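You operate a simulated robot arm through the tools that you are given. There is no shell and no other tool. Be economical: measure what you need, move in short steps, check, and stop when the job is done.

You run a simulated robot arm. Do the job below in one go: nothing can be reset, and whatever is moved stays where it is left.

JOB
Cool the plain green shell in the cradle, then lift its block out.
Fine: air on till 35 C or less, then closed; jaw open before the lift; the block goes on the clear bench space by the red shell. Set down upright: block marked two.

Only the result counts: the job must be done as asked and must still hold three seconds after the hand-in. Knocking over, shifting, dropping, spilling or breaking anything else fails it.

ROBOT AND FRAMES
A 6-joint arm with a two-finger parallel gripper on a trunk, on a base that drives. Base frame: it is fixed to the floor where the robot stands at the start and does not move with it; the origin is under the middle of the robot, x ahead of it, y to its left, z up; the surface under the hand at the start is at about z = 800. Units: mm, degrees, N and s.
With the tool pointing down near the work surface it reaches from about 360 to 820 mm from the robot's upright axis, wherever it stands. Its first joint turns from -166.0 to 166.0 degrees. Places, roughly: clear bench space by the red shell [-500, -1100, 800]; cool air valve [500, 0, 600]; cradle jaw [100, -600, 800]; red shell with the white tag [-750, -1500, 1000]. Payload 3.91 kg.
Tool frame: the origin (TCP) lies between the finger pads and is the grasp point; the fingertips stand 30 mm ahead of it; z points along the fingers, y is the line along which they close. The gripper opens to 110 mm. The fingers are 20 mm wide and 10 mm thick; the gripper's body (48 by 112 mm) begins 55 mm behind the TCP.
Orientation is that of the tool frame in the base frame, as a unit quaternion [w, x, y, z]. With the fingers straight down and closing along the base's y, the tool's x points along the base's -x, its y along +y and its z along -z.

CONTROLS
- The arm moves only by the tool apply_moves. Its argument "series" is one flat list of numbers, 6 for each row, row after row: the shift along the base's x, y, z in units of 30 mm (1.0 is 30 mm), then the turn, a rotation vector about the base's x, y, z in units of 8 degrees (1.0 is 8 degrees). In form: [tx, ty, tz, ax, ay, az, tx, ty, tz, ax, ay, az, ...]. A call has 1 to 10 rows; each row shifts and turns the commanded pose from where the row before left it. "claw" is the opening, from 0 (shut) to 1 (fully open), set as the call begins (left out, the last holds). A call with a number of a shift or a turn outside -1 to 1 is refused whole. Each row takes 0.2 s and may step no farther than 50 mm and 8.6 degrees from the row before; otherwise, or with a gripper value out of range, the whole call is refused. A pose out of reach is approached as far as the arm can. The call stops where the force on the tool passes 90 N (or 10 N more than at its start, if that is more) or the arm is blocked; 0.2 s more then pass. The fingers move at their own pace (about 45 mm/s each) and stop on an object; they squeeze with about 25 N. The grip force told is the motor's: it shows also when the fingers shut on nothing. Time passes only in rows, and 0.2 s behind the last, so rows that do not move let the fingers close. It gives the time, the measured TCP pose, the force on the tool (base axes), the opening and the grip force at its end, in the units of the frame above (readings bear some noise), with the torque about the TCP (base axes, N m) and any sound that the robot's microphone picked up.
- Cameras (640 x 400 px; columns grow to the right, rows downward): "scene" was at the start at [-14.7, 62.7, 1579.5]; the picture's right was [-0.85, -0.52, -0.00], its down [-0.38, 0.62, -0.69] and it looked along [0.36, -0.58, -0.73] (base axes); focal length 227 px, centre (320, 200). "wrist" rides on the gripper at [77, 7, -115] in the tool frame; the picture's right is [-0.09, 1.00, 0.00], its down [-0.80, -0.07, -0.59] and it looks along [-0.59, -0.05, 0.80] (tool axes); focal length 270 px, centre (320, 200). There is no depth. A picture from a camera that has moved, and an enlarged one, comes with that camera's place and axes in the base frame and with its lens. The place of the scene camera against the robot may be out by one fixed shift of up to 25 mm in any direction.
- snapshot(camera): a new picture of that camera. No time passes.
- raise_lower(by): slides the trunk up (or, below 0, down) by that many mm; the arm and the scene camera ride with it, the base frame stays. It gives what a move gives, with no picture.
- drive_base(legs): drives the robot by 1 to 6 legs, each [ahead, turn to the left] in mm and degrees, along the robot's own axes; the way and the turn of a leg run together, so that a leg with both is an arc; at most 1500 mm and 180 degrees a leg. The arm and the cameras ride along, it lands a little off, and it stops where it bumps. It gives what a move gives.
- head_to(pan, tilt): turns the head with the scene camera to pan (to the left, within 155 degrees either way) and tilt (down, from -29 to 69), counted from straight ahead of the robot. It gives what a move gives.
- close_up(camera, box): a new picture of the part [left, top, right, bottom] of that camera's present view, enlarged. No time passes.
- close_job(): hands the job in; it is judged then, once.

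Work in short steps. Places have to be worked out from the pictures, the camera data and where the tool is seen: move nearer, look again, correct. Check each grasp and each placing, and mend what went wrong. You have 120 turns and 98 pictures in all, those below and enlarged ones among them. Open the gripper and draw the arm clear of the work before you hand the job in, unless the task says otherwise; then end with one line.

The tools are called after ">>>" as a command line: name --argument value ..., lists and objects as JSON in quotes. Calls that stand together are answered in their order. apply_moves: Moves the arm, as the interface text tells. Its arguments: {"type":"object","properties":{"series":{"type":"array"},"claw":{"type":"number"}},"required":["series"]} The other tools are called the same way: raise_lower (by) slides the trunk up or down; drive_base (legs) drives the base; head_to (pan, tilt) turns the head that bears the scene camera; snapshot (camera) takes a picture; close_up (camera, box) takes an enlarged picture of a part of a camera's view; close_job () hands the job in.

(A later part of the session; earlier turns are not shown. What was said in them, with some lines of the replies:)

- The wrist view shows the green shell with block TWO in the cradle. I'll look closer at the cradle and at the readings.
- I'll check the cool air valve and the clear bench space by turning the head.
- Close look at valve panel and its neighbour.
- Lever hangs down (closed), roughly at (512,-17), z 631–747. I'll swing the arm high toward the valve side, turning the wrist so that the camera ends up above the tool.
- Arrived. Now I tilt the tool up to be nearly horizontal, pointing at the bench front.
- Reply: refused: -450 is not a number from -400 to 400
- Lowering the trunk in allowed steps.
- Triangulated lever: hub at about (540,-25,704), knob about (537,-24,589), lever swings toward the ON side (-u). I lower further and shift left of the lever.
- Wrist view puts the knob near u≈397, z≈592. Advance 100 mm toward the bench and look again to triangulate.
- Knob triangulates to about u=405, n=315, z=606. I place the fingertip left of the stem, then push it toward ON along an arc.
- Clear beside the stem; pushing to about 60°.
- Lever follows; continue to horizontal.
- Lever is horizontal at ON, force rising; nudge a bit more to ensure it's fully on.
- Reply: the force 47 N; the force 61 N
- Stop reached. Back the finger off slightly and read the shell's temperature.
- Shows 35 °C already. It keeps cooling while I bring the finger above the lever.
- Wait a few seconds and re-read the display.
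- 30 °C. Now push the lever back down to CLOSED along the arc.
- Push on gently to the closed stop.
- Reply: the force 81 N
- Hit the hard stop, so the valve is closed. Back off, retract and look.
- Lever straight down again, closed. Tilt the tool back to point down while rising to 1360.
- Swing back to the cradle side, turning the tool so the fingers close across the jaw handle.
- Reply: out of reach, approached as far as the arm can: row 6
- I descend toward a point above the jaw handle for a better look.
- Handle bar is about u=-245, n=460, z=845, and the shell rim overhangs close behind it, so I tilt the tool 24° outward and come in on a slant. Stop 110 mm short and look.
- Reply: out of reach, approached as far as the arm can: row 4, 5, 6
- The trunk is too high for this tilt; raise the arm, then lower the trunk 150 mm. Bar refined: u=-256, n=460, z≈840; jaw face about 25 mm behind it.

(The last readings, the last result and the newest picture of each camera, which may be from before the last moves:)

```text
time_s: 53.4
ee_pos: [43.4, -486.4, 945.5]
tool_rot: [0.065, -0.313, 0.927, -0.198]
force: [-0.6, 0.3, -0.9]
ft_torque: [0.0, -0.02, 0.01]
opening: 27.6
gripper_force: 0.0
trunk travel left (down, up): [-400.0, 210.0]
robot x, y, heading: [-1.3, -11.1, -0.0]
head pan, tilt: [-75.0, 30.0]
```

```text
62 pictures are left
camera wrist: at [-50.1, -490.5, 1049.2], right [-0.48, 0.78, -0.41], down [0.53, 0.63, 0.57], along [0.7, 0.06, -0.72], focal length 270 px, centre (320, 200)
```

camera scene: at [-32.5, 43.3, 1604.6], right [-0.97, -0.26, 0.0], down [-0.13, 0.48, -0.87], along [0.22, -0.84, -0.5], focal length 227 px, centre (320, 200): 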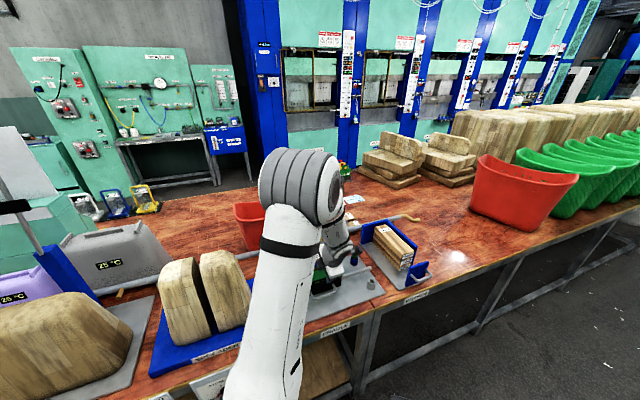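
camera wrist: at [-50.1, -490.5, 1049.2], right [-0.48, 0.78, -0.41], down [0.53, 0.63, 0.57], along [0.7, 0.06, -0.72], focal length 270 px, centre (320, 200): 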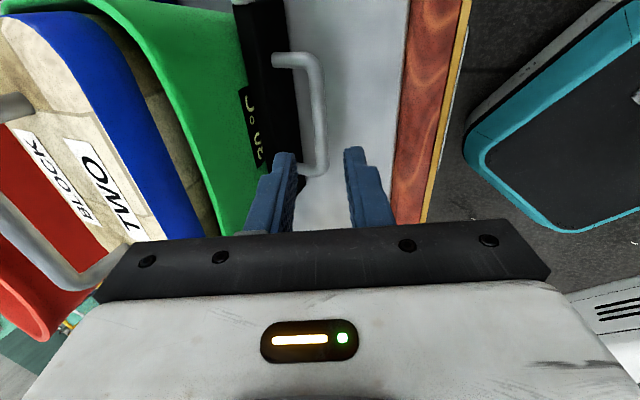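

Axis is within ~1 mm of the bar. Narrow to 20 mm and advance 60 mm along the tool axis, then check.

>>> apply_moves --series '[0.149, -0.199, -0.609, 0, 0, 0, 0.149, -0.199, -0.609, 0, 0, 0, 0.149, -0.199, -0.609, 0, 0, 0]' --claw 0.18

>>> close_up --camera "wrist" --box '[220, 60, 420, 240]'

```text
time_s: 54.2
ee_pos: [56.5, -504.7, 890.1]
tool_rot: [0.065, -0.313, 0.927, -0.198]
force: [-0.2, 0.5, 0.5]
ft_torque: [0.0, 0.0, 0.01]
opening: 19.4
gripper_force: 0.0
trunk travel left (down, up): [-400.0, 210.0]
robot x, y, heading: [2.3, -11.9, -0.0]
head pan, tilt: [-75.0, 30.0]
```

```text
2.22 times, centred on (320, 150) of wrist
camera zoom: at [-36.5, -508.9, 993.8], right [-0.48, 0.78, -0.41], down [0.53, 0.63, 0.57], along [0.7, 0.06, -0.72], focal length 601 px, centre (320, 311)
```

zoom: 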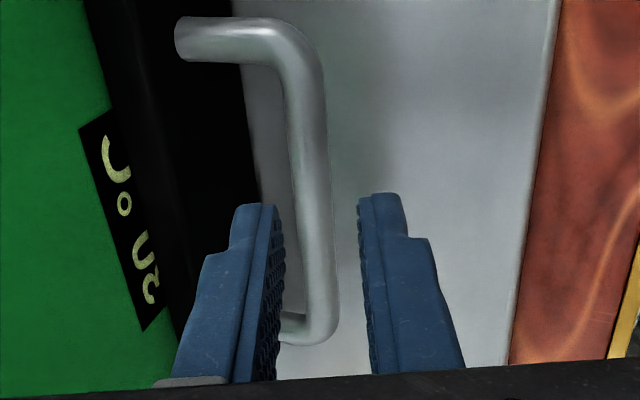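

Bar lies between the fingers. Advance the final 32 mm.

>>> apply_moves --series '[0.13, -0.173, -0.487, 0, 0, 0, 0.13, -0.173, -0.487, 0, 0, 0]'

>>> close_up --camera "wrist" --box '[220, 60, 420, 240]'

```text
time_s: 54.8
ee_pos: [65.6, -514.8, 861.0]
tool_rot: [0.065, -0.313, 0.927, -0.198]
force: [-0.4, 0.5, 0.1]
ft_torque: [-0.02, -0.02, 0.02]
opening: 19.7
gripper_force: 0.0
trunk travel left (down, up): [-400.0, 210.0]
robot x, y, heading: [3.6, -11.3, -0.2]
head pan, tilt: [-75.0, 30.0]
```

```text
2.22 times, centred on (320, 150) of wrist
camera zoom: at [-28.2, -519.1, 964.8], right [-0.48, 0.78, -0.41], down [0.53, 0.63, 0.57], along [0.7, 0.06, -0.72], focal length 601 px, centre (320, 311)
```

zoom: 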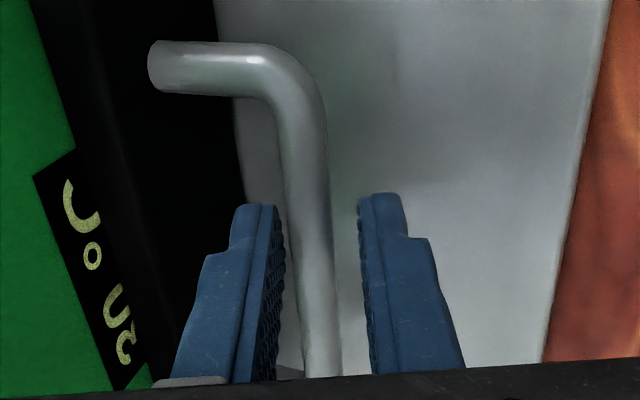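

Good fit; close lightly on the bar.

>>> apply_moves --series '[0, 0, 0, 0, 0, 0, 0, 0, 0, 0, 0, 0, 0, 0, 0, 0, 0, 0]' --claw 0

```text
time_s: 55.6
ee_pos: [66.1, -514.3, 862.5]
tool_rot: [0.063, -0.313, 0.927, -0.199]
force: [3.8, -2.4, 13.4]
ft_torque: [0.01, -0.4, -0.64]
opening: 11.6
gripper_force: 45.2
trunk travel left (down, up): [-400.0, 210.0]
robot x, y, heading: [2.5, -6.5, 0.1]
head pan, tilt: [-75.0, 30.0]
```

Gripped (11.6 mm). Pull out 12 mm and watch the force.

>>> apply_moves --series '[-0.12, 0.16, 0, 0, 0, 0, -0.12, 0.16, 0, 0, 0, 0]'

>>> snapshot --camera "wrist"

```text
time_s: 56.2
ee_pos: [58.3, -504.6, 861.7]
tool_rot: [0.063, -0.312, 0.928, -0.194]
force: [3.6, -1.5, 10.2]
ft_torque: [-0.05, -0.28, -0.57]
opening: 11.2
gripper_force: 44.8
trunk travel left (down, up): [-400.0, 210.0]
robot x, y, heading: [0.4, -5.3, -0.2]
head pan, tilt: [-75.0, 30.0]
```

```text
59 pictures are left
camera wrist: at [-34.8, -509.6, 966.3], right [-0.48, 0.78, -0.4], down [0.53, 0.62, 0.57], along [0.69, 0.06, -0.72], focal length 270 px, centre (320, 200)
```

wrist: 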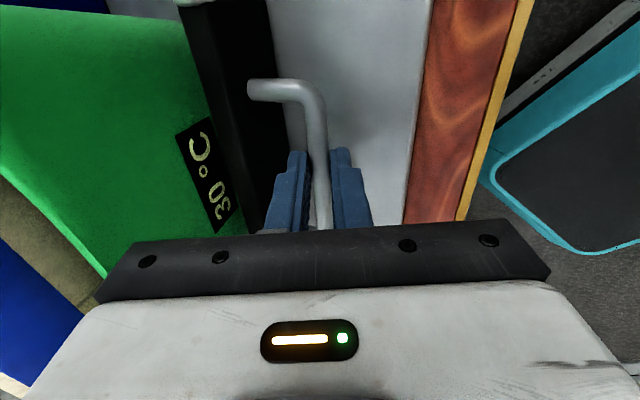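

Jaw is sliding freely, label reads 30 °C. Pull on, in steps.

>>> apply_moves --series '[-0.18, 0.24, 0, 0, 0, 0, -0.18, 0.24, 0, 0, 0, 0, -0.18, 0.24, 0, 0, 0, 0, -0.18, 0.24, 0, 0, 0, 0]'

>>> snapshot --camera "wrist"

>>> close_up --camera "scene" --box '[260, 180, 460, 330]'

```text
time_s: 57.2
ee_pos: [44.0, -485.8, 885.0]
tool_rot: [0.061, -0.313, 0.926, -0.201]
force: [0.6, 2.4, 0.9]
ft_torque: [-0.1, 0.03, -0.01]
opening: 0.0
gripper_force: 37.6
out of reach, approached as far as the arm can: row 1, 2, 3, 4
trunk travel left (down, up): [-400.0, 210.0]
robot x, y, heading: [-0.3, -7.7, -0.0]
head pan, tilt: [-75.0, 30.0]
```

```text
58 pictures are left
camera wrist: at [-48.4, -489.6, 989.8], right [-0.48, 0.78, -0.41], down [0.54, 0.63, 0.56], along [0.69, 0.05, -0.72], focal length 270 px, centre (320, 200)
```

wrist: 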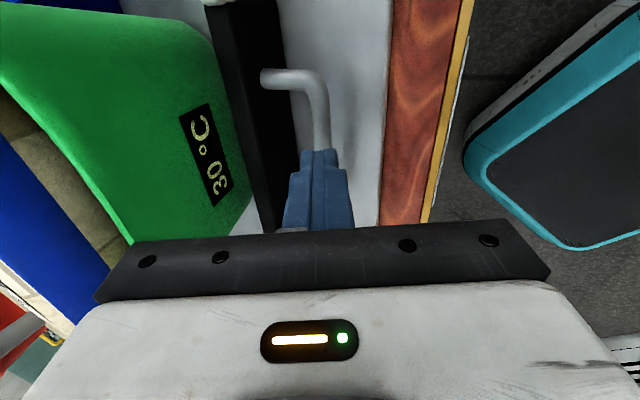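

```text
2.67 times, centred on (360, 255) of scene
camera zoom: at [-33.0, 47.7, 1456.1], right [-0.97, -0.26, 0.0], down [-0.13, 0.48, -0.87], along [0.22, -0.84, -0.5], focal length 605 px, centre (213, 53)
```

zoom: 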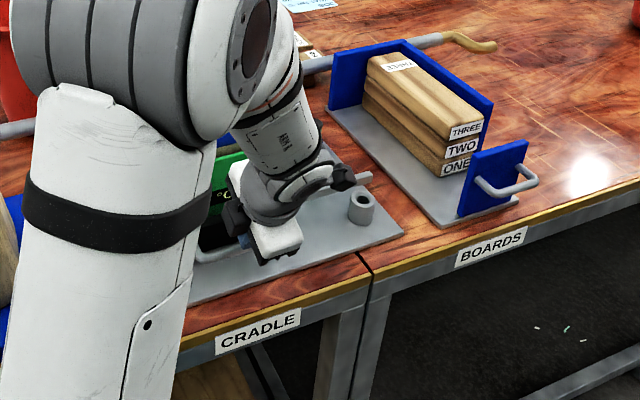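

The arm's lower limit slid the fingers off; the jaw is partly open. I raise the arm 180, drop the trunk 180, and regrip.

>>> apply_moves --series '[0, 0, 1, 0, 0, 0, 0, 0, 1, 0, 0, 0, 0, 0, 1, 0, 0, 0, 0, 0, 1, 0, 0, 0, 0, 0, 1, 0, 0, 0, 0, 0, 1, 0, 0, 0]' --claw 0.18

>>> raise_lower --by -180

>>> snapshot --camera "wrist"

```text
time_s: 58.6
ee_pos: [43.8, -484.5, 1058.0]
tool_rot: [0.065, -0.313, 0.927, -0.198]
force: [-0.4, 0.0, 0.4]
ft_torque: [0.01, 0.0, -0.01]
opening: 19.9
gripper_force: 0.0
trunk travel left (down, up): [-400.0, 210.0]
robot x, y, heading: [1.8, -7.4, -0.0]
head pan, tilt: [-75.0, 30.0]
```

```text
time_s: 60.6
ee_pos: [44.7, -486.7, 876.5]
tool_rot: [0.065, -0.313, 0.927, -0.198]
force: [0.2, -0.1, -0.1]
ft_torque: [-0.06, -0.01, -0.02]
opening: 19.7
gripper_force: 0.0
trunk travel left (down, up): [-220.0, 390.0]
robot x, y, heading: [0.7, -10.1, -0.1]
head pan, tilt: [-75.0, 30.0]
```

```text
56 pictures are left
camera wrist: at [-50.2, -489.9, 980.9], right [-0.48, 0.78, -0.41], down [0.53, 0.63, 0.57], along [0.7, 0.06, -0.72], focal length 270 px, centre (320, 200)
```

wrist: 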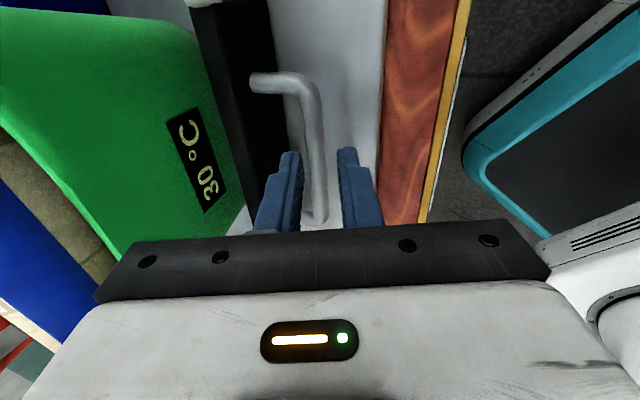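

Bar is again between the fingers, ~4 mm toward the inner one. Adjust, descend 14 mm, and close.

>>> apply_moves --series '[0.08, -0.107, 0, 0, 0, 0, 0.12, -0.16, -0.467, 0, 0, 0]'

>>> apply_moves --series '[0, 0, 0, 0, 0, 0, 0, 0, 0, 0, 0, 0, 0, 0, 0, 0, 0, 0]' --claw 0

>>> apply_moves --series '[-0.18, 0.24, 0, 0, 0, 0, -0.18, 0.24, 0, 0, 0, 0]'

>>> snapshot --camera "wrist"

```text
time_s: 61.2
ee_pos: [50.0, -492.6, 862.1]
tool_rot: [0.065, -0.314, 0.927, -0.197]
force: [0.3, -0.2, 0.1]
ft_torque: [-0.02, 0.01, 0.04]
opening: 19.7
gripper_force: 0.1
trunk travel left (down, up): [-220.0, 390.0]
robot x, y, heading: [-1.7, -8.6, 0.0]
head pan, tilt: [-75.0, 30.0]
```

```text
time_s: 62.0
ee_pos: [48.9, -493.2, 863.7]
tool_rot: [0.066, -0.313, 0.927, -0.198]
force: [0.0, 2.4, -4.5]
ft_torque: [0.25, -0.2, -0.62]
opening: 11.5
gripper_force: 44.7
trunk travel left (down, up): [-220.0, 390.0]
robot x, y, heading: [-2.1, -9.8, -0.1]
head pan, tilt: [-75.0, 30.0]
```

```text
time_s: 62.6
ee_pos: [40.3, -478.6, 861.9]
tool_rot: [0.064, -0.313, 0.927, -0.197]
force: [3.1, -1.2, -7.5]
ft_torque: [0.08, -0.13, -0.73]
opening: 11.6
gripper_force: 45.1
trunk travel left (down, up): [-220.0, 390.0]
robot x, y, heading: [4.8, -7.3, 0.2]
head pan, tilt: [-75.0, 30.0]
```

```text
55 pictures are left
camera wrist: at [-54.2, -484.1, 966.4], right [-0.48, 0.78, -0.4], down [0.53, 0.63, 0.57], along [0.7, 0.06, -0.72], focal length 270 px, centre (320, 200)
```

wrist: 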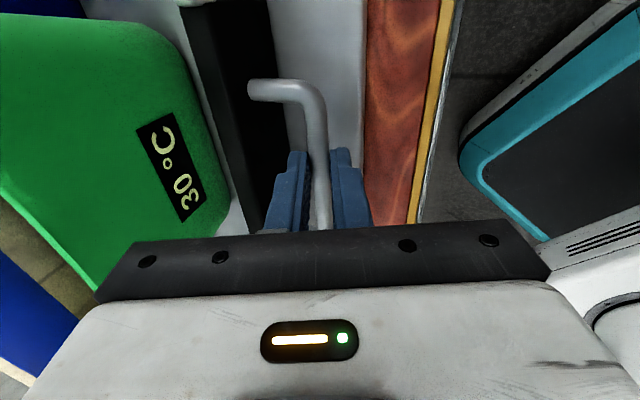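

About 44 mm open. Keep pulling to the stop.

>>> apply_moves --series '[-0.18, 0.24, 0, 0, 0, 0, -0.18, 0.24, 0, 0, 0, 0, -0.18, 0.24, 0, 0, 0, 0]'

>>> snapshot --camera "wrist"

>>> close_up --camera "scene" --box '[260, 130, 460, 280]'

```text
time_s: 63.4
ee_pos: [23.9, -456.6, 862.2]
tool_rot: [0.065, -0.313, 0.927, -0.197]
force: [7.6, 1.0, -6.8]
ft_torque: [0.27, -0.44, -0.57]
opening: 11.8
gripper_force: 45.0
trunk travel left (down, up): [-220.0, 390.0]
robot x, y, heading: [0.1, -8.1, -0.2]
head pan, tilt: [-75.0, 30.0]
```

```text
54 pictures are left
camera wrist: at [-70.6, -462.0, 966.4], right [-0.48, 0.78, -0.4], down [0.53, 0.63, 0.57], along [0.7, 0.06, -0.72], focal length 270 px, centre (320, 200)
```

wrist: 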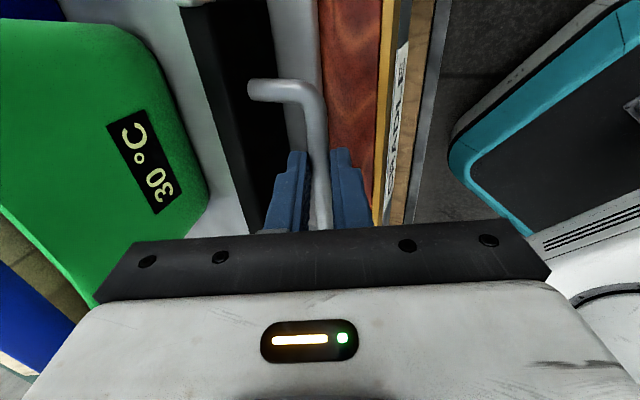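

```text
2.67 times, centred on (360, 205) of scene
camera zoom: at [-32.2, 43.2, 1274.6], right [-0.97, -0.26, 0.0], down [-0.13, 0.48, -0.87], along [0.22, -0.84, -0.5], focal length 605 px, centre (213, 187)
```

zoom: 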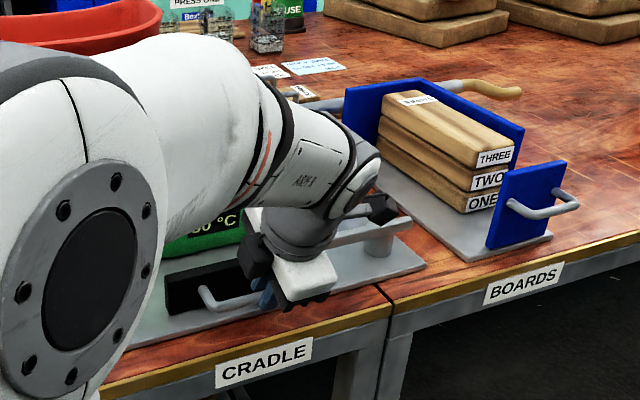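

>>> apply_moves --series '[-0.18, 0.24, 0, 0, 0, 0, -0.18, 0.24, 0, 0, 0, 0]'

>>> close_up --camera "scene" --box '[300, 170, 440, 260]'

```text
time_s: 64.0
ee_pos: [12.9, -442.1, 862.8]
tool_rot: [0.065, -0.313, 0.927, -0.197]
force: [8.5, 1.3, -5.7]
ft_torque: [0.18, -0.33, -0.69]
opening: 11.2
gripper_force: 45.5
trunk travel left (down, up): [-220.0, 390.0]
robot x, y, heading: [1.1, -6.5, -0.2]
head pan, tilt: [-75.0, 30.0]
```

```text
4.44 times, centred on (370, 215) of scene
camera zoom: at [-32.1, 43.3, 1274.7], right [-0.97, -0.26, 0.0], down [-0.13, 0.48, -0.87], along [0.22, -0.84, -0.5], focal length 1008 px, centre (98, 133)
```

zoom: 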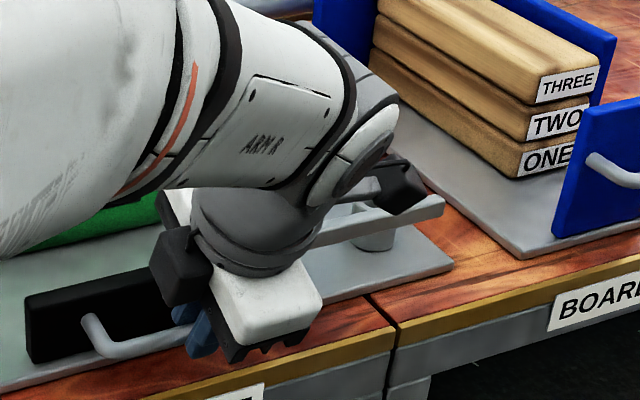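

Still free. Continue to find the end stop.

>>> apply_moves --series '[-0.18, 0.24, 0, 0, 0, 0, -0.18, 0.24, 0, 0, 0, 0]'

>>> snapshot --camera "wrist"

```text
time_s: 64.5
ee_pos: [12.1, -442.1, 862.8]
tool_rot: [0.067, -0.312, 0.926, -0.203]
force: [30.4, -44.4, -23.6]
ft_torque: [-0.17, -1.32, -0.19]
opening: 11.4
gripper_force: 45.1
trunk travel left (down, up): [-220.0, 390.0]
robot x, y, heading: [-0.6, -6.2, 0.1]
head pan, tilt: [-75.0, 30.0]
stopped in row 2: the force on the tool passed its limit at 103 N (the readings are from after the stop); the commanded pose is now the measured one
```

```text
51 pictures are left
camera wrist: at [-83.3, -444.9, 965.6], right [-0.48, 0.77, -0.42], down [0.53, 0.63, 0.57], along [0.7, 0.05, -0.71], focal length 270 px, centre (320, 200)
```

wrist: 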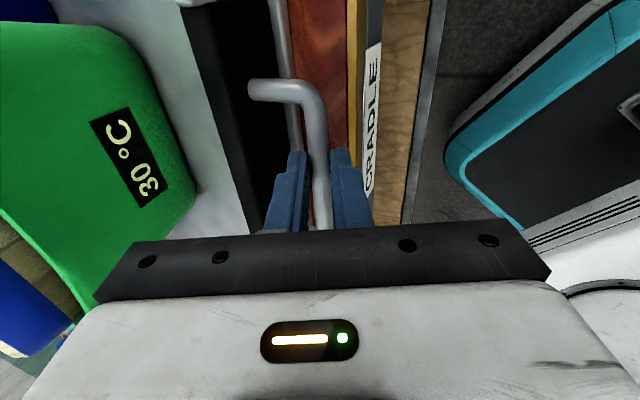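

End stop at 90 mm: jaw fully open. Release and watch whether it stays.

>>> apply_moves --series '[0, 0, 0, 0, 0, 0, 0, 0, 0, 0, 0, 0, 0, 0, 0, 0, 0, 0, 0, 0, 0, 0, 0, 0]' --claw 0.18

>>> snapshot --camera "wrist"

```text
time_s: 65.5
ee_pos: [6.5, -436.3, 866.7]
tool_rot: [0.066, -0.313, 0.925, -0.205]
force: [0.3, -3.4, 7.6]
ft_torque: [-0.2, -0.17, -0.07]
opening: 22.5
gripper_force: 2.6
trunk travel left (down, up): [-220.0, 390.0]
robot x, y, heading: [-0.1, -8.0, 0.1]
head pan, tilt: [-75.0, 30.0]
```

```text
50 pictures are left
camera wrist: at [-87.5, -439.2, 969.1], right [-0.48, 0.77, -0.42], down [0.53, 0.64, 0.56], along [0.7, 0.05, -0.71], focal length 270 px, centre (320, 200)
```

wrist: 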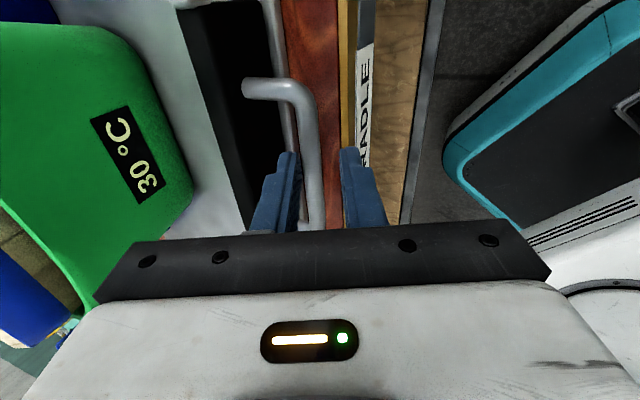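

Jaw stays. Center on the bar and withdraw along the tool axis.

>>> apply_moves --series '[0.08, -0.107, 0, 0, 0, 0, -0.12, 0.16, 0.457, 0, 0, 0, -0.12, 0.16, 0.457, 0, 0, 0, 0, 0, 0.8, 0, 0, 0]' --claw 0.22

>>> snapshot --camera "wrist"

```text
time_s: 66.5
ee_pos: [1.8, -428.6, 917.1]
tool_rot: [0.066, -0.313, 0.925, -0.204]
force: [-0.5, -0.4, 0.2]
ft_torque: [0.01, 0.01, -0.01]
opening: 24.3
gripper_force: 0.0
trunk travel left (down, up): [-220.0, 390.0]
robot x, y, heading: [1.5, -9.6, -0.2]
head pan, tilt: [-75.0, 30.0]
```

```text
49 pictures are left
camera wrist: at [-92.3, -432.3, 1019.8], right [-0.48, 0.77, -0.42], down [0.53, 0.63, 0.56], along [0.7, 0.05, -0.71], focal length 270 px, centre (320, 200)
```

wrist: 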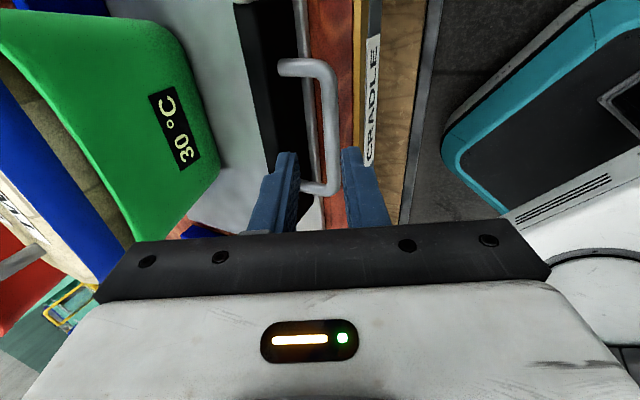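

Jaw stays open. Rise, level the tool, and move above the block's handle to look.

>>> apply_moves --series '[0, 0, 0.95, 0.8, 0.6, 0, 0, 0, 0.95, 0.8, 0.6, 0, 0, 0, 0.95, 0.8, 0.6, 0, 0.246, -0.923, 0.6, 0, 0, 0, 0.246, -0.923, 0.6, 0, 0, 0, 0.246, -0.923, 0.6, 0, 0, 0, 0.246, -0.923, 0.6, 0, 0, 0, 0.246, -0.923, 0.6, 0, 0, 0, 0.246, -0.923, 0.6, 0, 0, 0, 0.246, -0.923, 0.6, 0, 0, 0]' --claw 0.5

>>> snapshot --camera "wrist"

```text
time_s: 68.8
ee_pos: [52.3, -588.0, 1093.7]
tool_rot: [0.001, -0.32, 0.947, -0.009]
force: [-0.3, 0.0, 0.2]
ft_torque: [0.0, -0.02, 0.0]
opening: 55.2
gripper_force: 0.0
out of reach, approached as far as the arm can: row 9, 10
trunk travel left (down, up): [-220.0, 390.0]
robot x, y, heading: [2.9, -9.0, 0.1]
head pan, tilt: [-75.0, 30.0]
```

```text
48 pictures are left
camera wrist: at [-14.9, -628.0, 1209.2], right [-0.53, 0.84, -0.02], down [0.68, 0.44, 0.59], along [0.51, 0.31, -0.81], focal length 270 px, centre (320, 200)
```

wrist: 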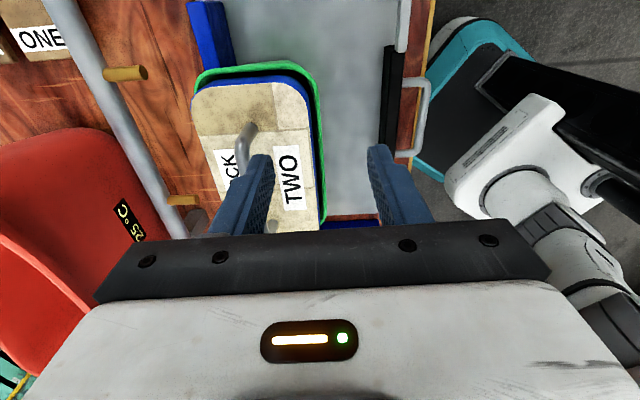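

Raise the trunk 120 mm for reach and shift 60 mm further over the block.

>>> raise_lower --by 120

>>> apply_moves --series '[0.4, -0.533, -0.5, 0, 0, 0, 0.4, -0.533, -0.5, 0, 0, 0, 0.4, -0.533, -0.5, 0, 0, 0]'

>>> snapshot --camera "wrist"

```text
time_s: 70.2
ee_pos: [52.8, -587.9, 1211.8]
tool_rot: [0.001, -0.321, 0.947, -0.009]
force: [-0.9, -0.2, -0.3]
ft_torque: [0.03, 0.0, 0.01]
opening: 54.9
gripper_force: 0.0
trunk travel left (down, up): [-340.0, 270.0]
robot x, y, heading: [4.3, -11.6, 0.0]
head pan, tilt: [-75.0, 30.0]
```

```text
time_s: 71.0
ee_pos: [87.3, -633.9, 1166.9]
tool_rot: [0.001, -0.32, 0.947, -0.011]
force: [-0.5, 0.3, -0.9]
ft_torque: [0.0, 0.01, 0.03]
opening: 55.0
gripper_force: 0.0
trunk travel left (down, up): [-340.0, 270.0]
robot x, y, heading: [-1.8, -8.1, -0.3]
head pan, tilt: [-75.0, 30.0]
```

```text
47 pictures are left
camera wrist: at [20.5, -674.6, 1282.9], right [-0.54, 0.84, -0.02], down [0.68, 0.44, 0.59], along [0.51, 0.3, -0.81], focal length 270 px, centre (320, 200)
```

wrist: 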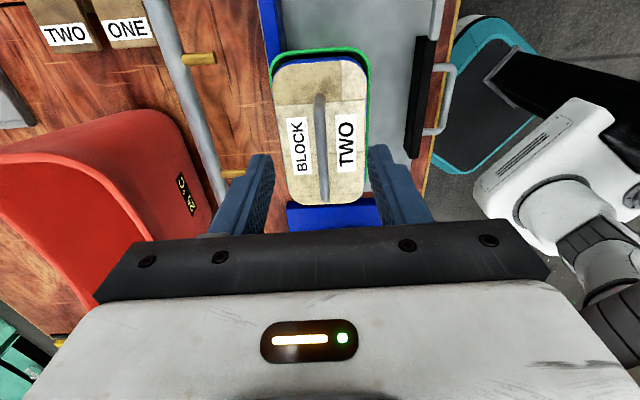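

Handle bar ≈ u=-252, n=568, top z≈1025. Move above it at z≈1060 and look.

>>> apply_moves --series '[0.433, 0.233, -0.89, 0.126, 0.094, 0, 0.433, 0.233, -0.89, 0, 0, 0, 0.433, 0.233, -0.89, 0, 0, 0, 0.433, 0.233, -0.89, 0, 0, 0]'

>>> snapshot --camera "wrist"

>>> snapshot --camera "scene"

```text
time_s: 72.0
ee_pos: [141.3, -607.6, 1060.8]
tool_rot: [-0.002, -0.321, 0.947, 0.002]
force: [0.6, -0.7, -0.2]
ft_torque: [-0.02, -0.01, 0.03]
opening: 55.0
gripper_force: 0.1
trunk travel left (down, up): [-340.0, 270.0]
robot x, y, heading: [3.0, -7.6, -0.2]
head pan, tilt: [-75.0, 30.0]
```

```text
46 pictures are left
camera wrist: at [75.1, -649.8, 1176.8], right [-0.54, 0.84, 0.0], down [0.68, 0.43, 0.59], along [0.5, 0.32, -0.81], focal length 270 px, centre (320, 200)
```

wrist: 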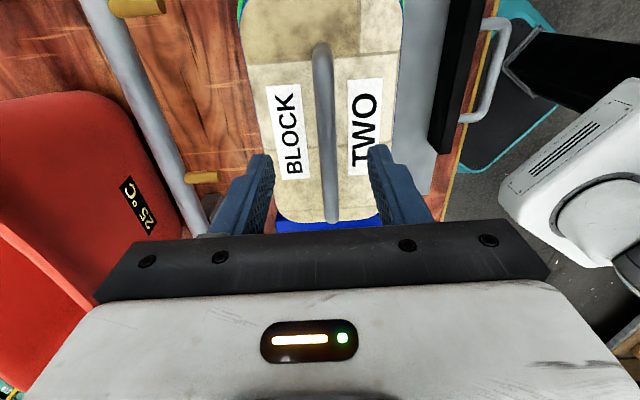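

```text
45 pictures are left
camera scene: at [-32.6, 43.4, 1394.6], right [-0.97, -0.26, 0.0], down [-0.13, 0.48, -0.87], along [0.22, -0.84, -0.5], focal length 227 px, centre (320, 200)
```

scene: 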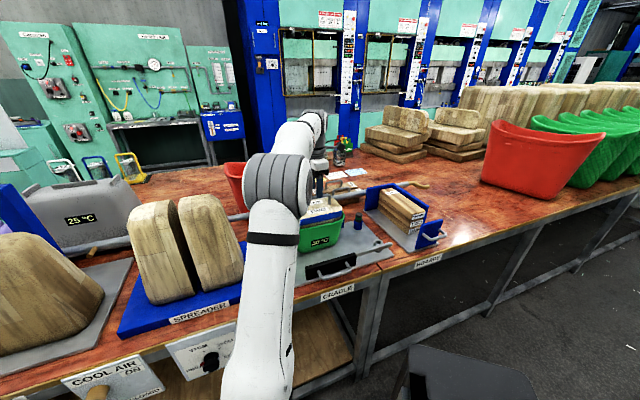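

Handle well aligned (mid u=-255, n=566). Descend 39 mm with a small correction.

>>> apply_moves --series '[-0.093, 0.013, -0.65, 0, 0, 0, -0.093, 0.013, -0.65, 0, 0, 0]'

>>> snapshot --camera "wrist"

>>> close_up --camera "scene" --box '[260, 140, 400, 290]'

```text
time_s: 72.7
ee_pos: [134.5, -608.3, 1021.1]
tool_rot: [-0.002, -0.32, 0.948, 0.002]
force: [-0.1, -0.3, 0.1]
ft_torque: [0.01, 0.0, 0.02]
opening: 54.9
gripper_force: 0.1
trunk travel left (down, up): [-340.0, 270.0]
robot x, y, heading: [5.1, -11.7, 0.1]
head pan, tilt: [-75.0, 30.0]
```

```text
44 pictures are left
camera wrist: at [69.0, -649.6, 1138.0], right [-0.53, 0.85, 0.0], down [0.68, 0.43, 0.59], along [0.5, 0.32, -0.81], focal length 270 px, centre (320, 200)
```

wrist: 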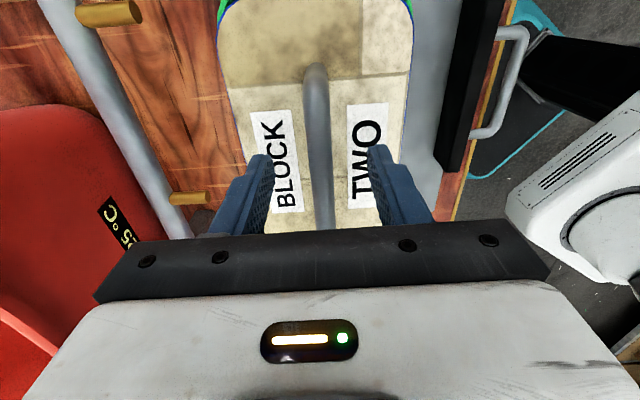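

```text
2.67 times, centred on (330, 215) of scene
camera zoom: at [-32.6, 43.3, 1394.6], right [-0.97, -0.26, 0.0], down [-0.13, 0.48, -0.87], along [0.22, -0.84, -0.5], focal length 605 px, centre (293, 160)
```

zoom: 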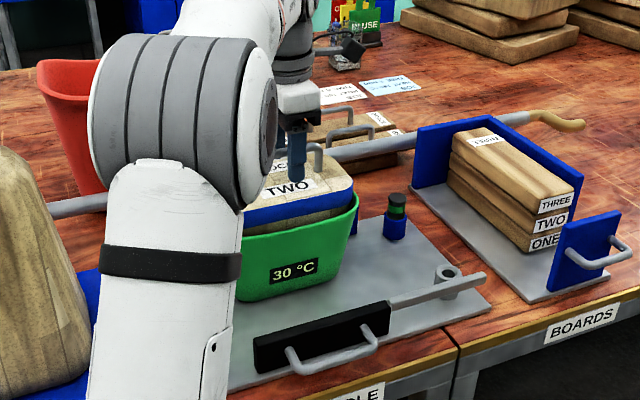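

Fingers straddle the handle above the block top. Close the grip.

>>> apply_moves --series '[0, 0, 0, 0, 0, 0, 0, 0, 0, 0, 0, 0, 0, 0, 0, 0, 0, 0, 0, 0, 0, 0, 0, 0]' --claw 0

>>> close_up --camera "wrist" --box '[220, 60, 420, 240]'

```text
time_s: 73.7
ee_pos: [133.9, -608.0, 1021.8]
tool_rot: [-0.003, -0.32, 0.947, 0.002]
force: [-1.3, 1.3, 1.5]
ft_torque: [-0.02, -0.04, -0.01]
opening: 11.7
gripper_force: 24.8
trunk travel left (down, up): [-340.0, 270.0]
robot x, y, heading: [0.9, -10.7, -0.2]
head pan, tilt: [-75.0, 30.0]
```

```text
2.22 times, centred on (320, 150) of wrist
camera zoom: at [68.9, -649.6, 1138.1], right [-0.53, 0.85, 0.01], down [0.68, 0.43, 0.59], along [0.5, 0.32, -0.81], focal length 601 px, centre (320, 311)
```

zoom: 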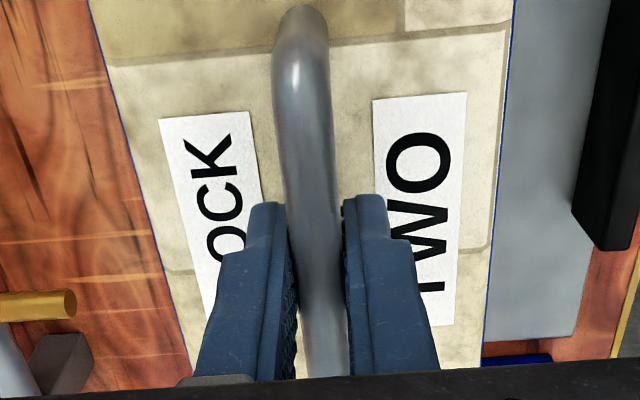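

Firm grip. Lift 20 mm slowly and check weight and whether the shell stays.

>>> apply_moves --series '[0, 0, 0.22, 0, 0, 0, 0, 0, 0.22, 0, 0, 0, 0, 0, 0.22, 0, 0, 0]'

>>> close_up --camera "scene" --box '[260, 140, 400, 290]'

```text
time_s: 74.5
ee_pos: [133.5, -608.1, 1040.5]
tool_rot: [-0.002, -0.321, 0.947, 0.003]
force: [0.9, -1.5, -5.8]
ft_torque: [-0.01, 0.02, 0.01]
opening: 11.5
gripper_force: 25.0
trunk travel left (down, up): [-340.0, 270.0]
robot x, y, heading: [1.9, -10.2, 0.3]
head pan, tilt: [-75.0, 30.0]
```

```text
2.67 times, centred on (330, 215) of scene
camera zoom: at [-32.5, 42.8, 1394.6], right [-0.97, -0.26, 0.0], down [-0.13, 0.48, -0.87], along [0.22, -0.84, -0.5], focal length 605 px, centre (293, 160)
```

zoom: 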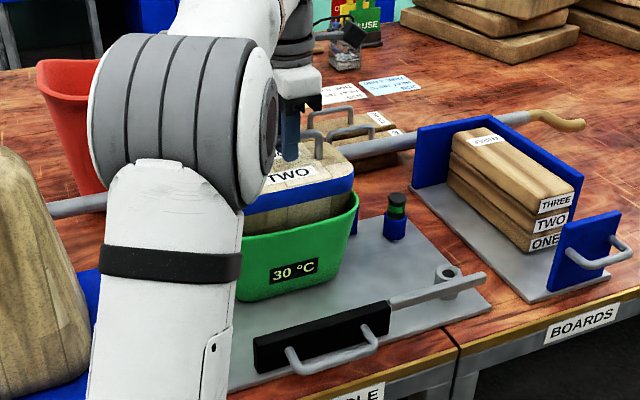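

The block rises (≈6 N) and shell stays. Lift 200 mm with the trunk.

>>> raise_lower --by 200

>>> snapshot --camera "scene"

```text
time_s: 76.6
ee_pos: [132.8, -608.4, 1240.9]
tool_rot: [-0.002, -0.32, 0.947, 0.002]
force: [1.0, -0.6, -6.7]
ft_torque: [-0.07, 0.04, 0.04]
opening: 11.8
gripper_force: 25.5
trunk travel left (down, up): [-540.0, 70.0]
robot x, y, heading: [0.1, -7.8, 0.2]
head pan, tilt: [-75.0, 30.0]
```

```text
40 pictures are left
camera scene: at [-32.5, 42.6, 1594.6], right [-0.97, -0.26, 0.0], down [-0.13, 0.48, -0.87], along [0.22, -0.84, -0.5], focal length 227 px, centre (320, 200)
```

scene: 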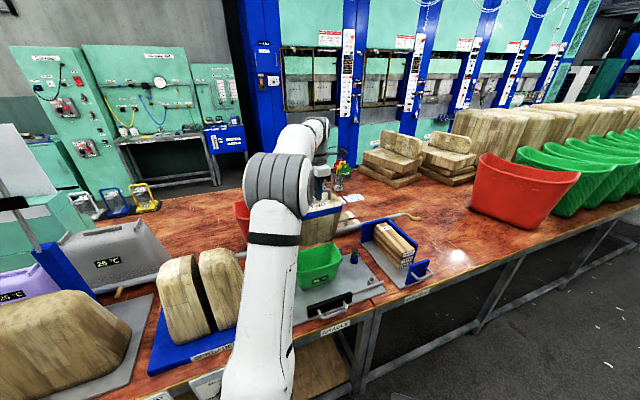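

Block is out clear of the shell. Move the arm along the bench to azimuth about -100°, so that the base turn to the bench heading keeps the load clear.

>>> close_up --camera "scene" --box '[270, 180, 450, 330]'

>>> apply_moves --series '[-0.885, 0.133, 0, 0, 0, 0, -0.885, 0.133, 0, 0, 0, 0, -0.885, 0.133, 0, 0, 0, 0, -0.885, 0.133, 0, 0, 0, 0, -0.885, 0.133, 0, 0, 0, 0, -0.885, 0.133, 0, 0, 0, 0, -0.885, 0.133, 0, 0, 0, 0, -0.885, 0.133, 0, 0, 0, 0, -0.885, 0.133, 0, 0, 0, 0]'

>>> snapshot --camera "scene"

```text
2.67 times, centred on (360, 255) of scene
camera zoom: at [-32.5, 42.6, 1594.6], right [-0.97, -0.26, 0.0], down [-0.13, 0.48, -0.87], along [0.22, -0.84, -0.5], focal length 605 px, centre (213, 53)
```

zoom: 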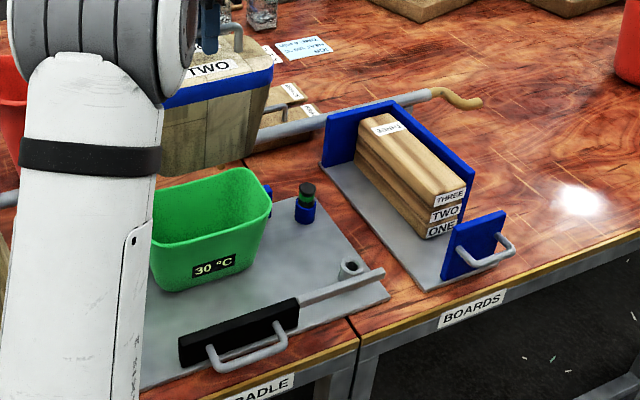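

```text
time_s: 78.6
ee_pos: [-108.2, -571.1, 1239.9]
tool_rot: [-0.003, -0.32, 0.947, 0.001]
force: [-0.1, -0.9, -6.8]
ft_torque: [-0.05, 0.08, -0.01]
opening: 11.8
gripper_force: 25.0
trunk travel left (down, up): [-540.0, 70.0]
robot x, y, heading: [-3.1, -10.2, -0.1]
head pan, tilt: [-75.0, 30.0]
```

```text
38 pictures are left
camera scene: at [-33.7, 42.8, 1594.6], right [-0.97, -0.26, 0.0], down [-0.13, 0.48, -0.87], along [0.22, -0.84, -0.5], focal length 227 px, centre (320, 200)
```

scene: 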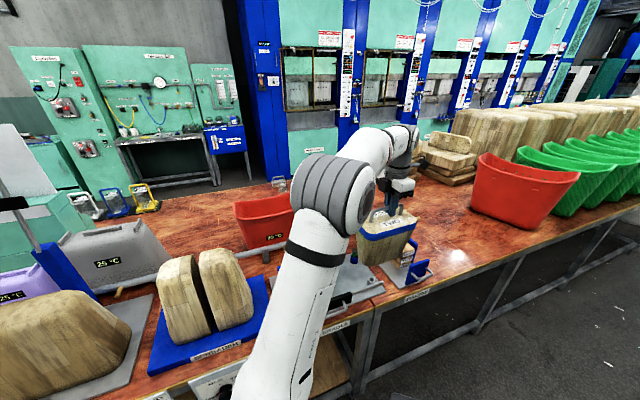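

Turn the base 37° left in place (load stays over the cradle side), then verify before reversing.

>>> drive_base --legs '[[0, 37]]'

>>> head_to --pan -125 --tilt 35

>>> snapshot --camera "scene"

```text
time_s: 80.8
ee_pos: [251.5, -523.8, 1240.6]
tool_rot: [-0.003, -0.603, 0.797, 0.001]
force: [0.2, 0.2, -6.9]
ft_torque: [-0.06, 0.01, 0.01]
opening: 11.6
gripper_force: 25.4
trunk travel left (down, up): [-540.0, 70.0]
robot x, y, heading: [-10.9, 2.6, 36.3]
head pan, tilt: [-75.0, 30.0]
```

```text
time_s: 81.9
ee_pos: [251.8, -523.8, 1240.4]
tool_rot: [-0.003, -0.603, 0.798, 0.002]
force: [-0.3, 1.2, -6.8]
ft_torque: [-0.07, -0.02, -0.01]
opening: 11.5
gripper_force: 25.5
trunk travel left (down, up): [-540.0, 70.0]
robot x, y, heading: [-10.3, 1.6, 36.2]
head pan, tilt: [-125.0, 35.0]
```

```text
37 pictures are left
camera scene: at [-138.6, -19.3, 1586.8], right [-1.0, -0.02, 0.0], down [-0.01, 0.57, -0.82], along [0.02, -0.82, -0.57], focal length 227 px, centre (320, 200)
```

scene: 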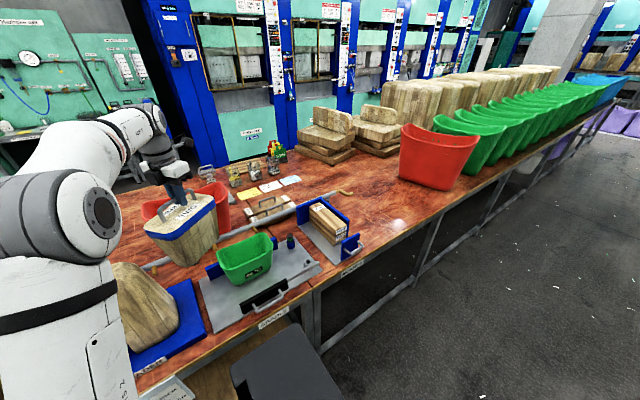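

The way along the bench is clear and the target patch (left of the red shell) is free. Reverse 950 mm along the bench.

>>> drive_base --legs '[[-475, 0], [-475, 0]]'

>>> snapshot --camera "scene"

>>> snapshot --camera "wrist"

```text
time_s: 87.2
ee_pos: [-511.2, -1087.6, 1240.0]
tool_rot: [-0.002, -0.605, 0.797, 0.001]
force: [-0.4, -0.4, -6.6]
ft_torque: [-0.08, 0.0, 0.0]
opening: 11.7
gripper_force: 25.3
trunk travel left (down, up): [-540.0, 70.0]
robot x, y, heading: [-770.8, -564.3, 36.5]
head pan, tilt: [-125.0, 35.0]
```

```text
36 pictures are left
camera scene: at [-902.7, -584.5, 1586.7], right [-1.0, -0.03, 0.0], down [-0.01, 0.57, -0.82], along [0.02, -0.82, -0.57], focal length 227 px, centre (320, 200)
```

scene: 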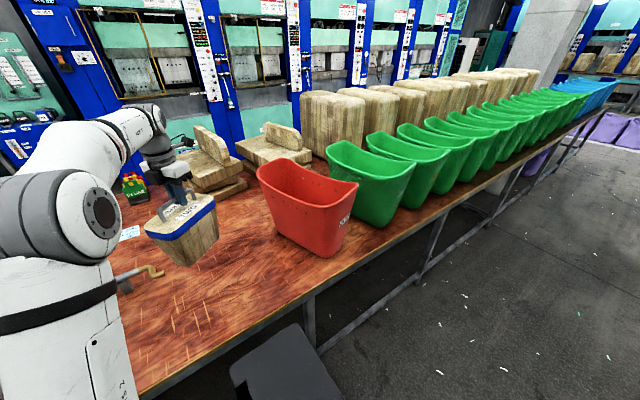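

```text
35 pictures are left
camera wrist: at [-538.7, -1160.5, 1356.6], right [-0.94, 0.35, 0.01], down [0.29, 0.75, 0.59], along [0.21, 0.56, -0.81], focal length 270 px, centre (320, 200)
```

wrist: 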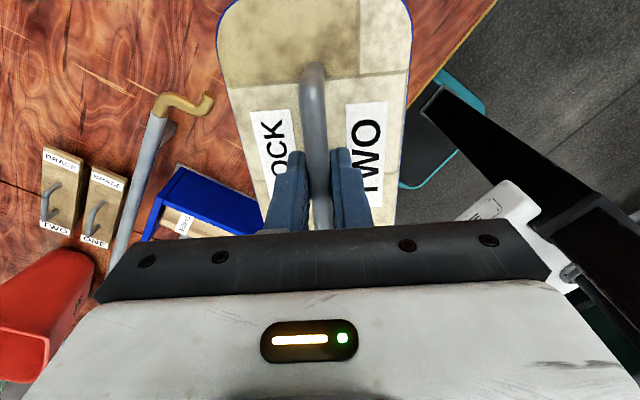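

TCP is over the target. Trim to (-500,-1100) and lower the trunk by 220 mm, watching the force.

>>> apply_moves --series '[0.373, -0.413, 0, 0, 0, 0]'

>>> raise_lower --by -220

>>> snapshot --camera "scene"

```text
time_s: 87.6
ee_pos: [-499.0, -1099.7, 1240.1]
tool_rot: [-0.003, -0.605, 0.797, 0.003]
force: [-0.7, 0.1, -7.4]
ft_torque: [-0.08, -0.02, -0.03]
opening: 11.8
gripper_force: 24.8
trunk travel left (down, up): [-540.0, 70.0]
robot x, y, heading: [-769.7, -561.2, 36.4]
head pan, tilt: [-125.0, 35.0]
```

```text
time_s: 89.9
ee_pos: [-498.9, -1100.2, 1020.8]
tool_rot: [-0.003, -0.604, 0.797, 0.002]
force: [0.1, 0.1, -6.6]
ft_torque: [-0.03, -0.02, -0.04]
opening: 11.7
gripper_force: 25.2
trunk travel left (down, up): [-320.0, 290.0]
robot x, y, heading: [-775.9, -559.2, 36.4]
head pan, tilt: [-125.0, 35.0]
```

```text
34 pictures are left
camera scene: at [-902.1, -583.9, 1366.8], right [-1.0, -0.03, 0.0], down [-0.02, 0.57, -0.82], along [0.02, -0.82, -0.57], focal length 227 px, centre (320, 200)
```

scene: 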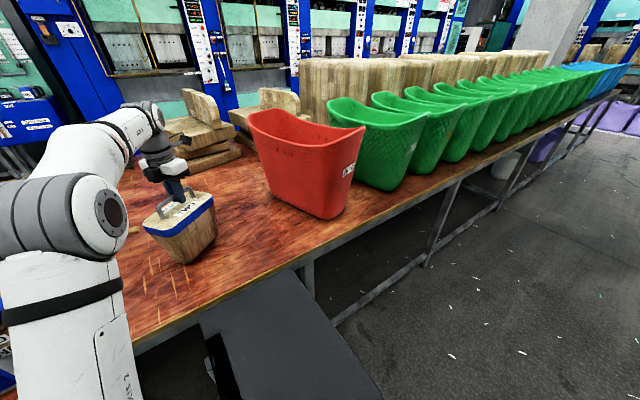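

>>> close_up --camera "scene" --box '[110, 140, 260, 290]'

>>> apply_moves --series '[0, 0, -0.25, 0, 0, 0, 0, 0, -0.25, 0, 0, 0]'

```text
2.67 times, centred on (185, 215) of scene
camera zoom: at [-902.1, -583.9, 1366.8], right [-1.0, -0.03, 0.0], down [-0.02, 0.57, -0.82], along [0.02, -0.82, -0.57], focal length 605 px, centre (680, 160)
```

zoom: 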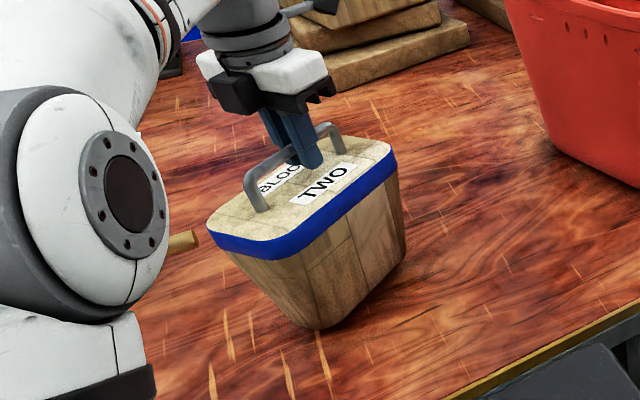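

```text
time_s: 90.5
ee_pos: [-498.9, -1099.7, 1007.3]
tool_rot: [-0.003, -0.605, 0.797, 0.001]
force: [-0.8, 0.5, 0.0]
ft_torque: [-0.22, 0.04, -0.02]
opening: 11.7
gripper_force: 25.0
trunk travel left (down, up): [-320.0, 290.0]
robot x, y, heading: [-776.6, -560.9, 36.4]
head pan, tilt: [-125.0, 35.0]
```

The weight just vanished: contact at z≈1007. Press 1.5 mm more to confirm seating.

>>> apply_moves --series '[0, 0, -0.05, 0, 0, 0]'

>>> close_up --camera "scene" --box '[110, 140, 260, 290]'

```text
time_s: 90.9
ee_pos: [-499.2, -1099.4, 1007.2]
tool_rot: [-0.003, -0.604, 0.797, -0.001]
force: [-2.2, 0.1, 10.8]
ft_torque: [-0.32, 0.02, 0.01]
opening: 11.7
gripper_force: 25.0
trunk travel left (down, up): [-320.0, 290.0]
robot x, y, heading: [-772.7, -560.9, 36.4]
head pan, tilt: [-125.0, 35.0]
```

```text
2.67 times, centred on (185, 215) of scene
camera zoom: at [-903.0, -582.5, 1367.0], right [-1.0, -0.03, 0.0], down [-0.01, 0.57, -0.82], along [0.02, -0.82, -0.57], focal length 605 px, centre (680, 160)
```

zoom: 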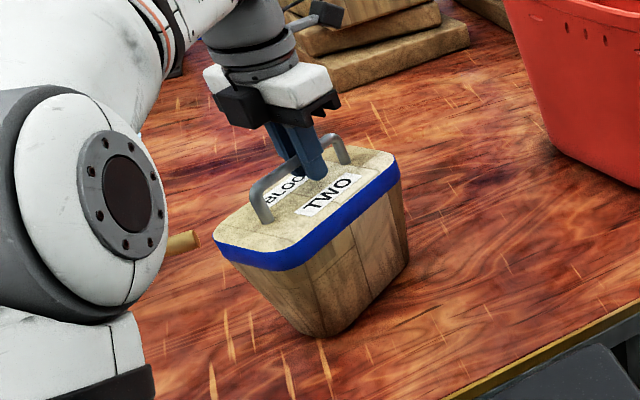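

Seated upright on the bench. Ease pressure, open, and check.

>>> apply_moves --series '[0, 0, 0.04, 0, 0, 0]'

>>> apply_moves --series '[0, 0, 0, 0, 0, 0, 0, 0, 0, 0, 0, 0, 0, 0, 0, 0, 0, 0]' --claw 0.45

>>> apply_moves --series '[0, 0, 0.5, 0, 0, 0, 0, 0, 0.8, 0, 0, 0, 0, 0, 1, 0, 0, 0, 0, 0, 1, 0, 0, 0, 0, 0, 1, 0, 0, 0]'

>>> snapshot --camera "scene"

>>> snapshot --camera "wrist"

```text
time_s: 91.3
ee_pos: [-499.4, -1099.1, 1006.7]
tool_rot: [-0.003, -0.604, 0.797, 0.0]
force: [-1.2, 0.3, 10.2]
ft_torque: [-0.64, 0.22, -0.06]
opening: 11.8
gripper_force: 25.6
trunk travel left (down, up): [-320.0, 290.0]
robot x, y, heading: [-773.9, -562.4, 36.4]
head pan, tilt: [-125.0, 35.0]
```

```text
time_s: 92.1
ee_pos: [-498.8, -1098.3, 1006.4]
tool_rot: [-0.002, -0.605, 0.796, 0.001]
force: [0.3, 0.6, 0.5]
ft_torque: [-0.02, 0.0, 0.01]
opening: 49.6
gripper_force: 0.0
trunk travel left (down, up): [-320.0, 290.0]
robot x, y, heading: [-771.0, -558.0, 36.6]
head pan, tilt: [-125.0, 35.0]
```

```text
time_s: 93.3
ee_pos: [-499.4, -1098.6, 1135.1]
tool_rot: [-0.003, -0.604, 0.797, 0.0]
force: [0.4, -0.3, -0.4]
ft_torque: [-0.01, 0.03, 0.01]
opening: 49.4
gripper_force: 0.0
trunk travel left (down, up): [-320.0, 290.0]
robot x, y, heading: [-772.0, -559.5, 36.4]
head pan, tilt: [-125.0, 35.0]
```

```text
31 pictures are left
camera scene: at [-902.3, -583.6, 1366.8], right [-1.0, -0.03, 0.0], down [-0.02, 0.57, -0.82], along [0.02, -0.82, -0.57], focal length 227 px, centre (320, 200)
```

scene: 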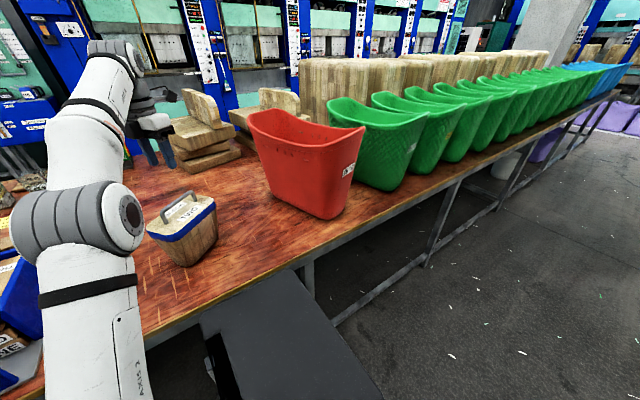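

```text
30 pictures are left
camera wrist: at [-526.9, -1171.0, 1251.4], right [-0.94, 0.35, 0.01], down [0.29, 0.75, 0.59], along [0.2, 0.55, -0.81], focal length 270 px, centre (320, 200)
```

wrist: 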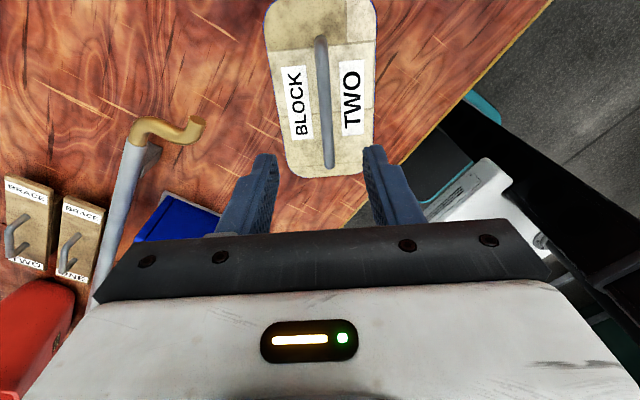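

Block stands upright. Raise the arm clear with the trunk and check the cradle and valve once more.

>>> raise_lower --by 200

>>> head_to --pan -32 --tilt 25

>>> snapshot --camera "scene"

```text
time_s: 95.5
ee_pos: [-499.8, -1100.4, 1335.6]
tool_rot: [-0.003, -0.604, 0.797, 0.001]
force: [-0.1, -0.6, 0.9]
ft_torque: [-0.02, 0.0, -0.02]
opening: 49.4
gripper_force: 0.1
trunk travel left (down, up): [-520.0, 90.0]
robot x, y, heading: [-772.6, -559.8, 36.4]
head pan, tilt: [-125.0, 35.0]
```

```text
time_s: 97.2
ee_pos: [-499.4, -1098.9, 1334.0]
tool_rot: [-0.003, -0.605, 0.797, 0.001]
force: [-0.3, 1.0, -0.3]
ft_torque: [0.0, 0.0, -0.04]
opening: 49.6
gripper_force: 0.0
trunk travel left (down, up): [-520.0, 90.0]
robot x, y, heading: [-775.9, -560.8, 36.4]
head pan, tilt: [-32.0, 25.0]
```

```text
29 pictures are left
camera scene: at [-812.9, -488.2, 1582.6], right [0.08, -1.0, 0.0], down [-0.42, -0.03, -0.91], along [0.9, 0.07, -0.42], focal length 227 px, centre (320, 200)
```

scene: 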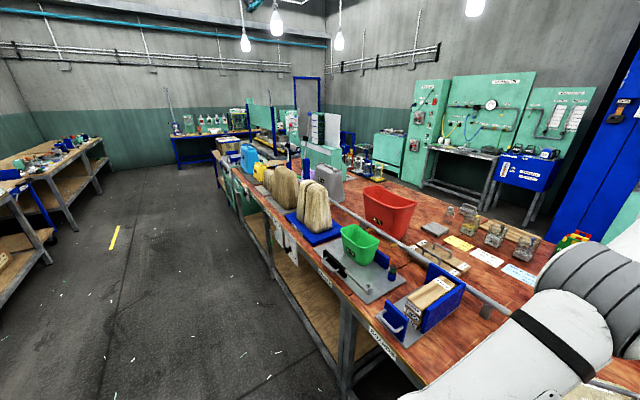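

>>> close_up --camera "scene" --box '[260, 200, 420, 300]'

```text
4.00 times, centred on (340, 250) of scene
camera zoom: at [-812.9, -488.2, 1582.6], right [0.08, -1.0, 0.0], down [-0.42, -0.03, -0.91], along [0.9, 0.07, -0.42], focal length 907 px, centre (240, 0)
```

zoom: 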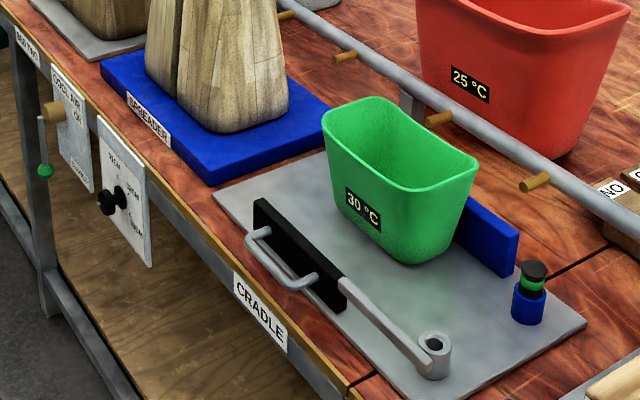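

Valve lever is down (closed), the shell is in place at 30 °C, the jaw is open, and the block stands by the red shell with the arm clear. Handing in.

>>> apply_moves --series '[0, 0, 0, 0, 0, 0, 0, 0, 0, 0, 0, 0, 0, 0, 0, 0, 0, 0]' --claw 1

>>> close_job

```text
time_s: 98.0
ee_pos: [-500.2, -1098.6, 1334.5]
tool_rot: [-0.002, -0.605, 0.796, 0.001]
force: [-0.3, -0.8, -0.4]
ft_torque: [-0.01, 0.01, -0.01]
opening: 110.1
gripper_force: 0.0
trunk travel left (down, up): [-520.0, 90.0]
robot x, y, heading: [-771.7, -562.9, 36.6]
head pan, tilt: [-32.0, 25.0]
```

```text
The job is handed in.
```

The job is handed in: the green shell was cooled to 30 °C, the cool air is closed and the cradle jaw is fully open, and block two stands upright on the clear bench space by the red shell.
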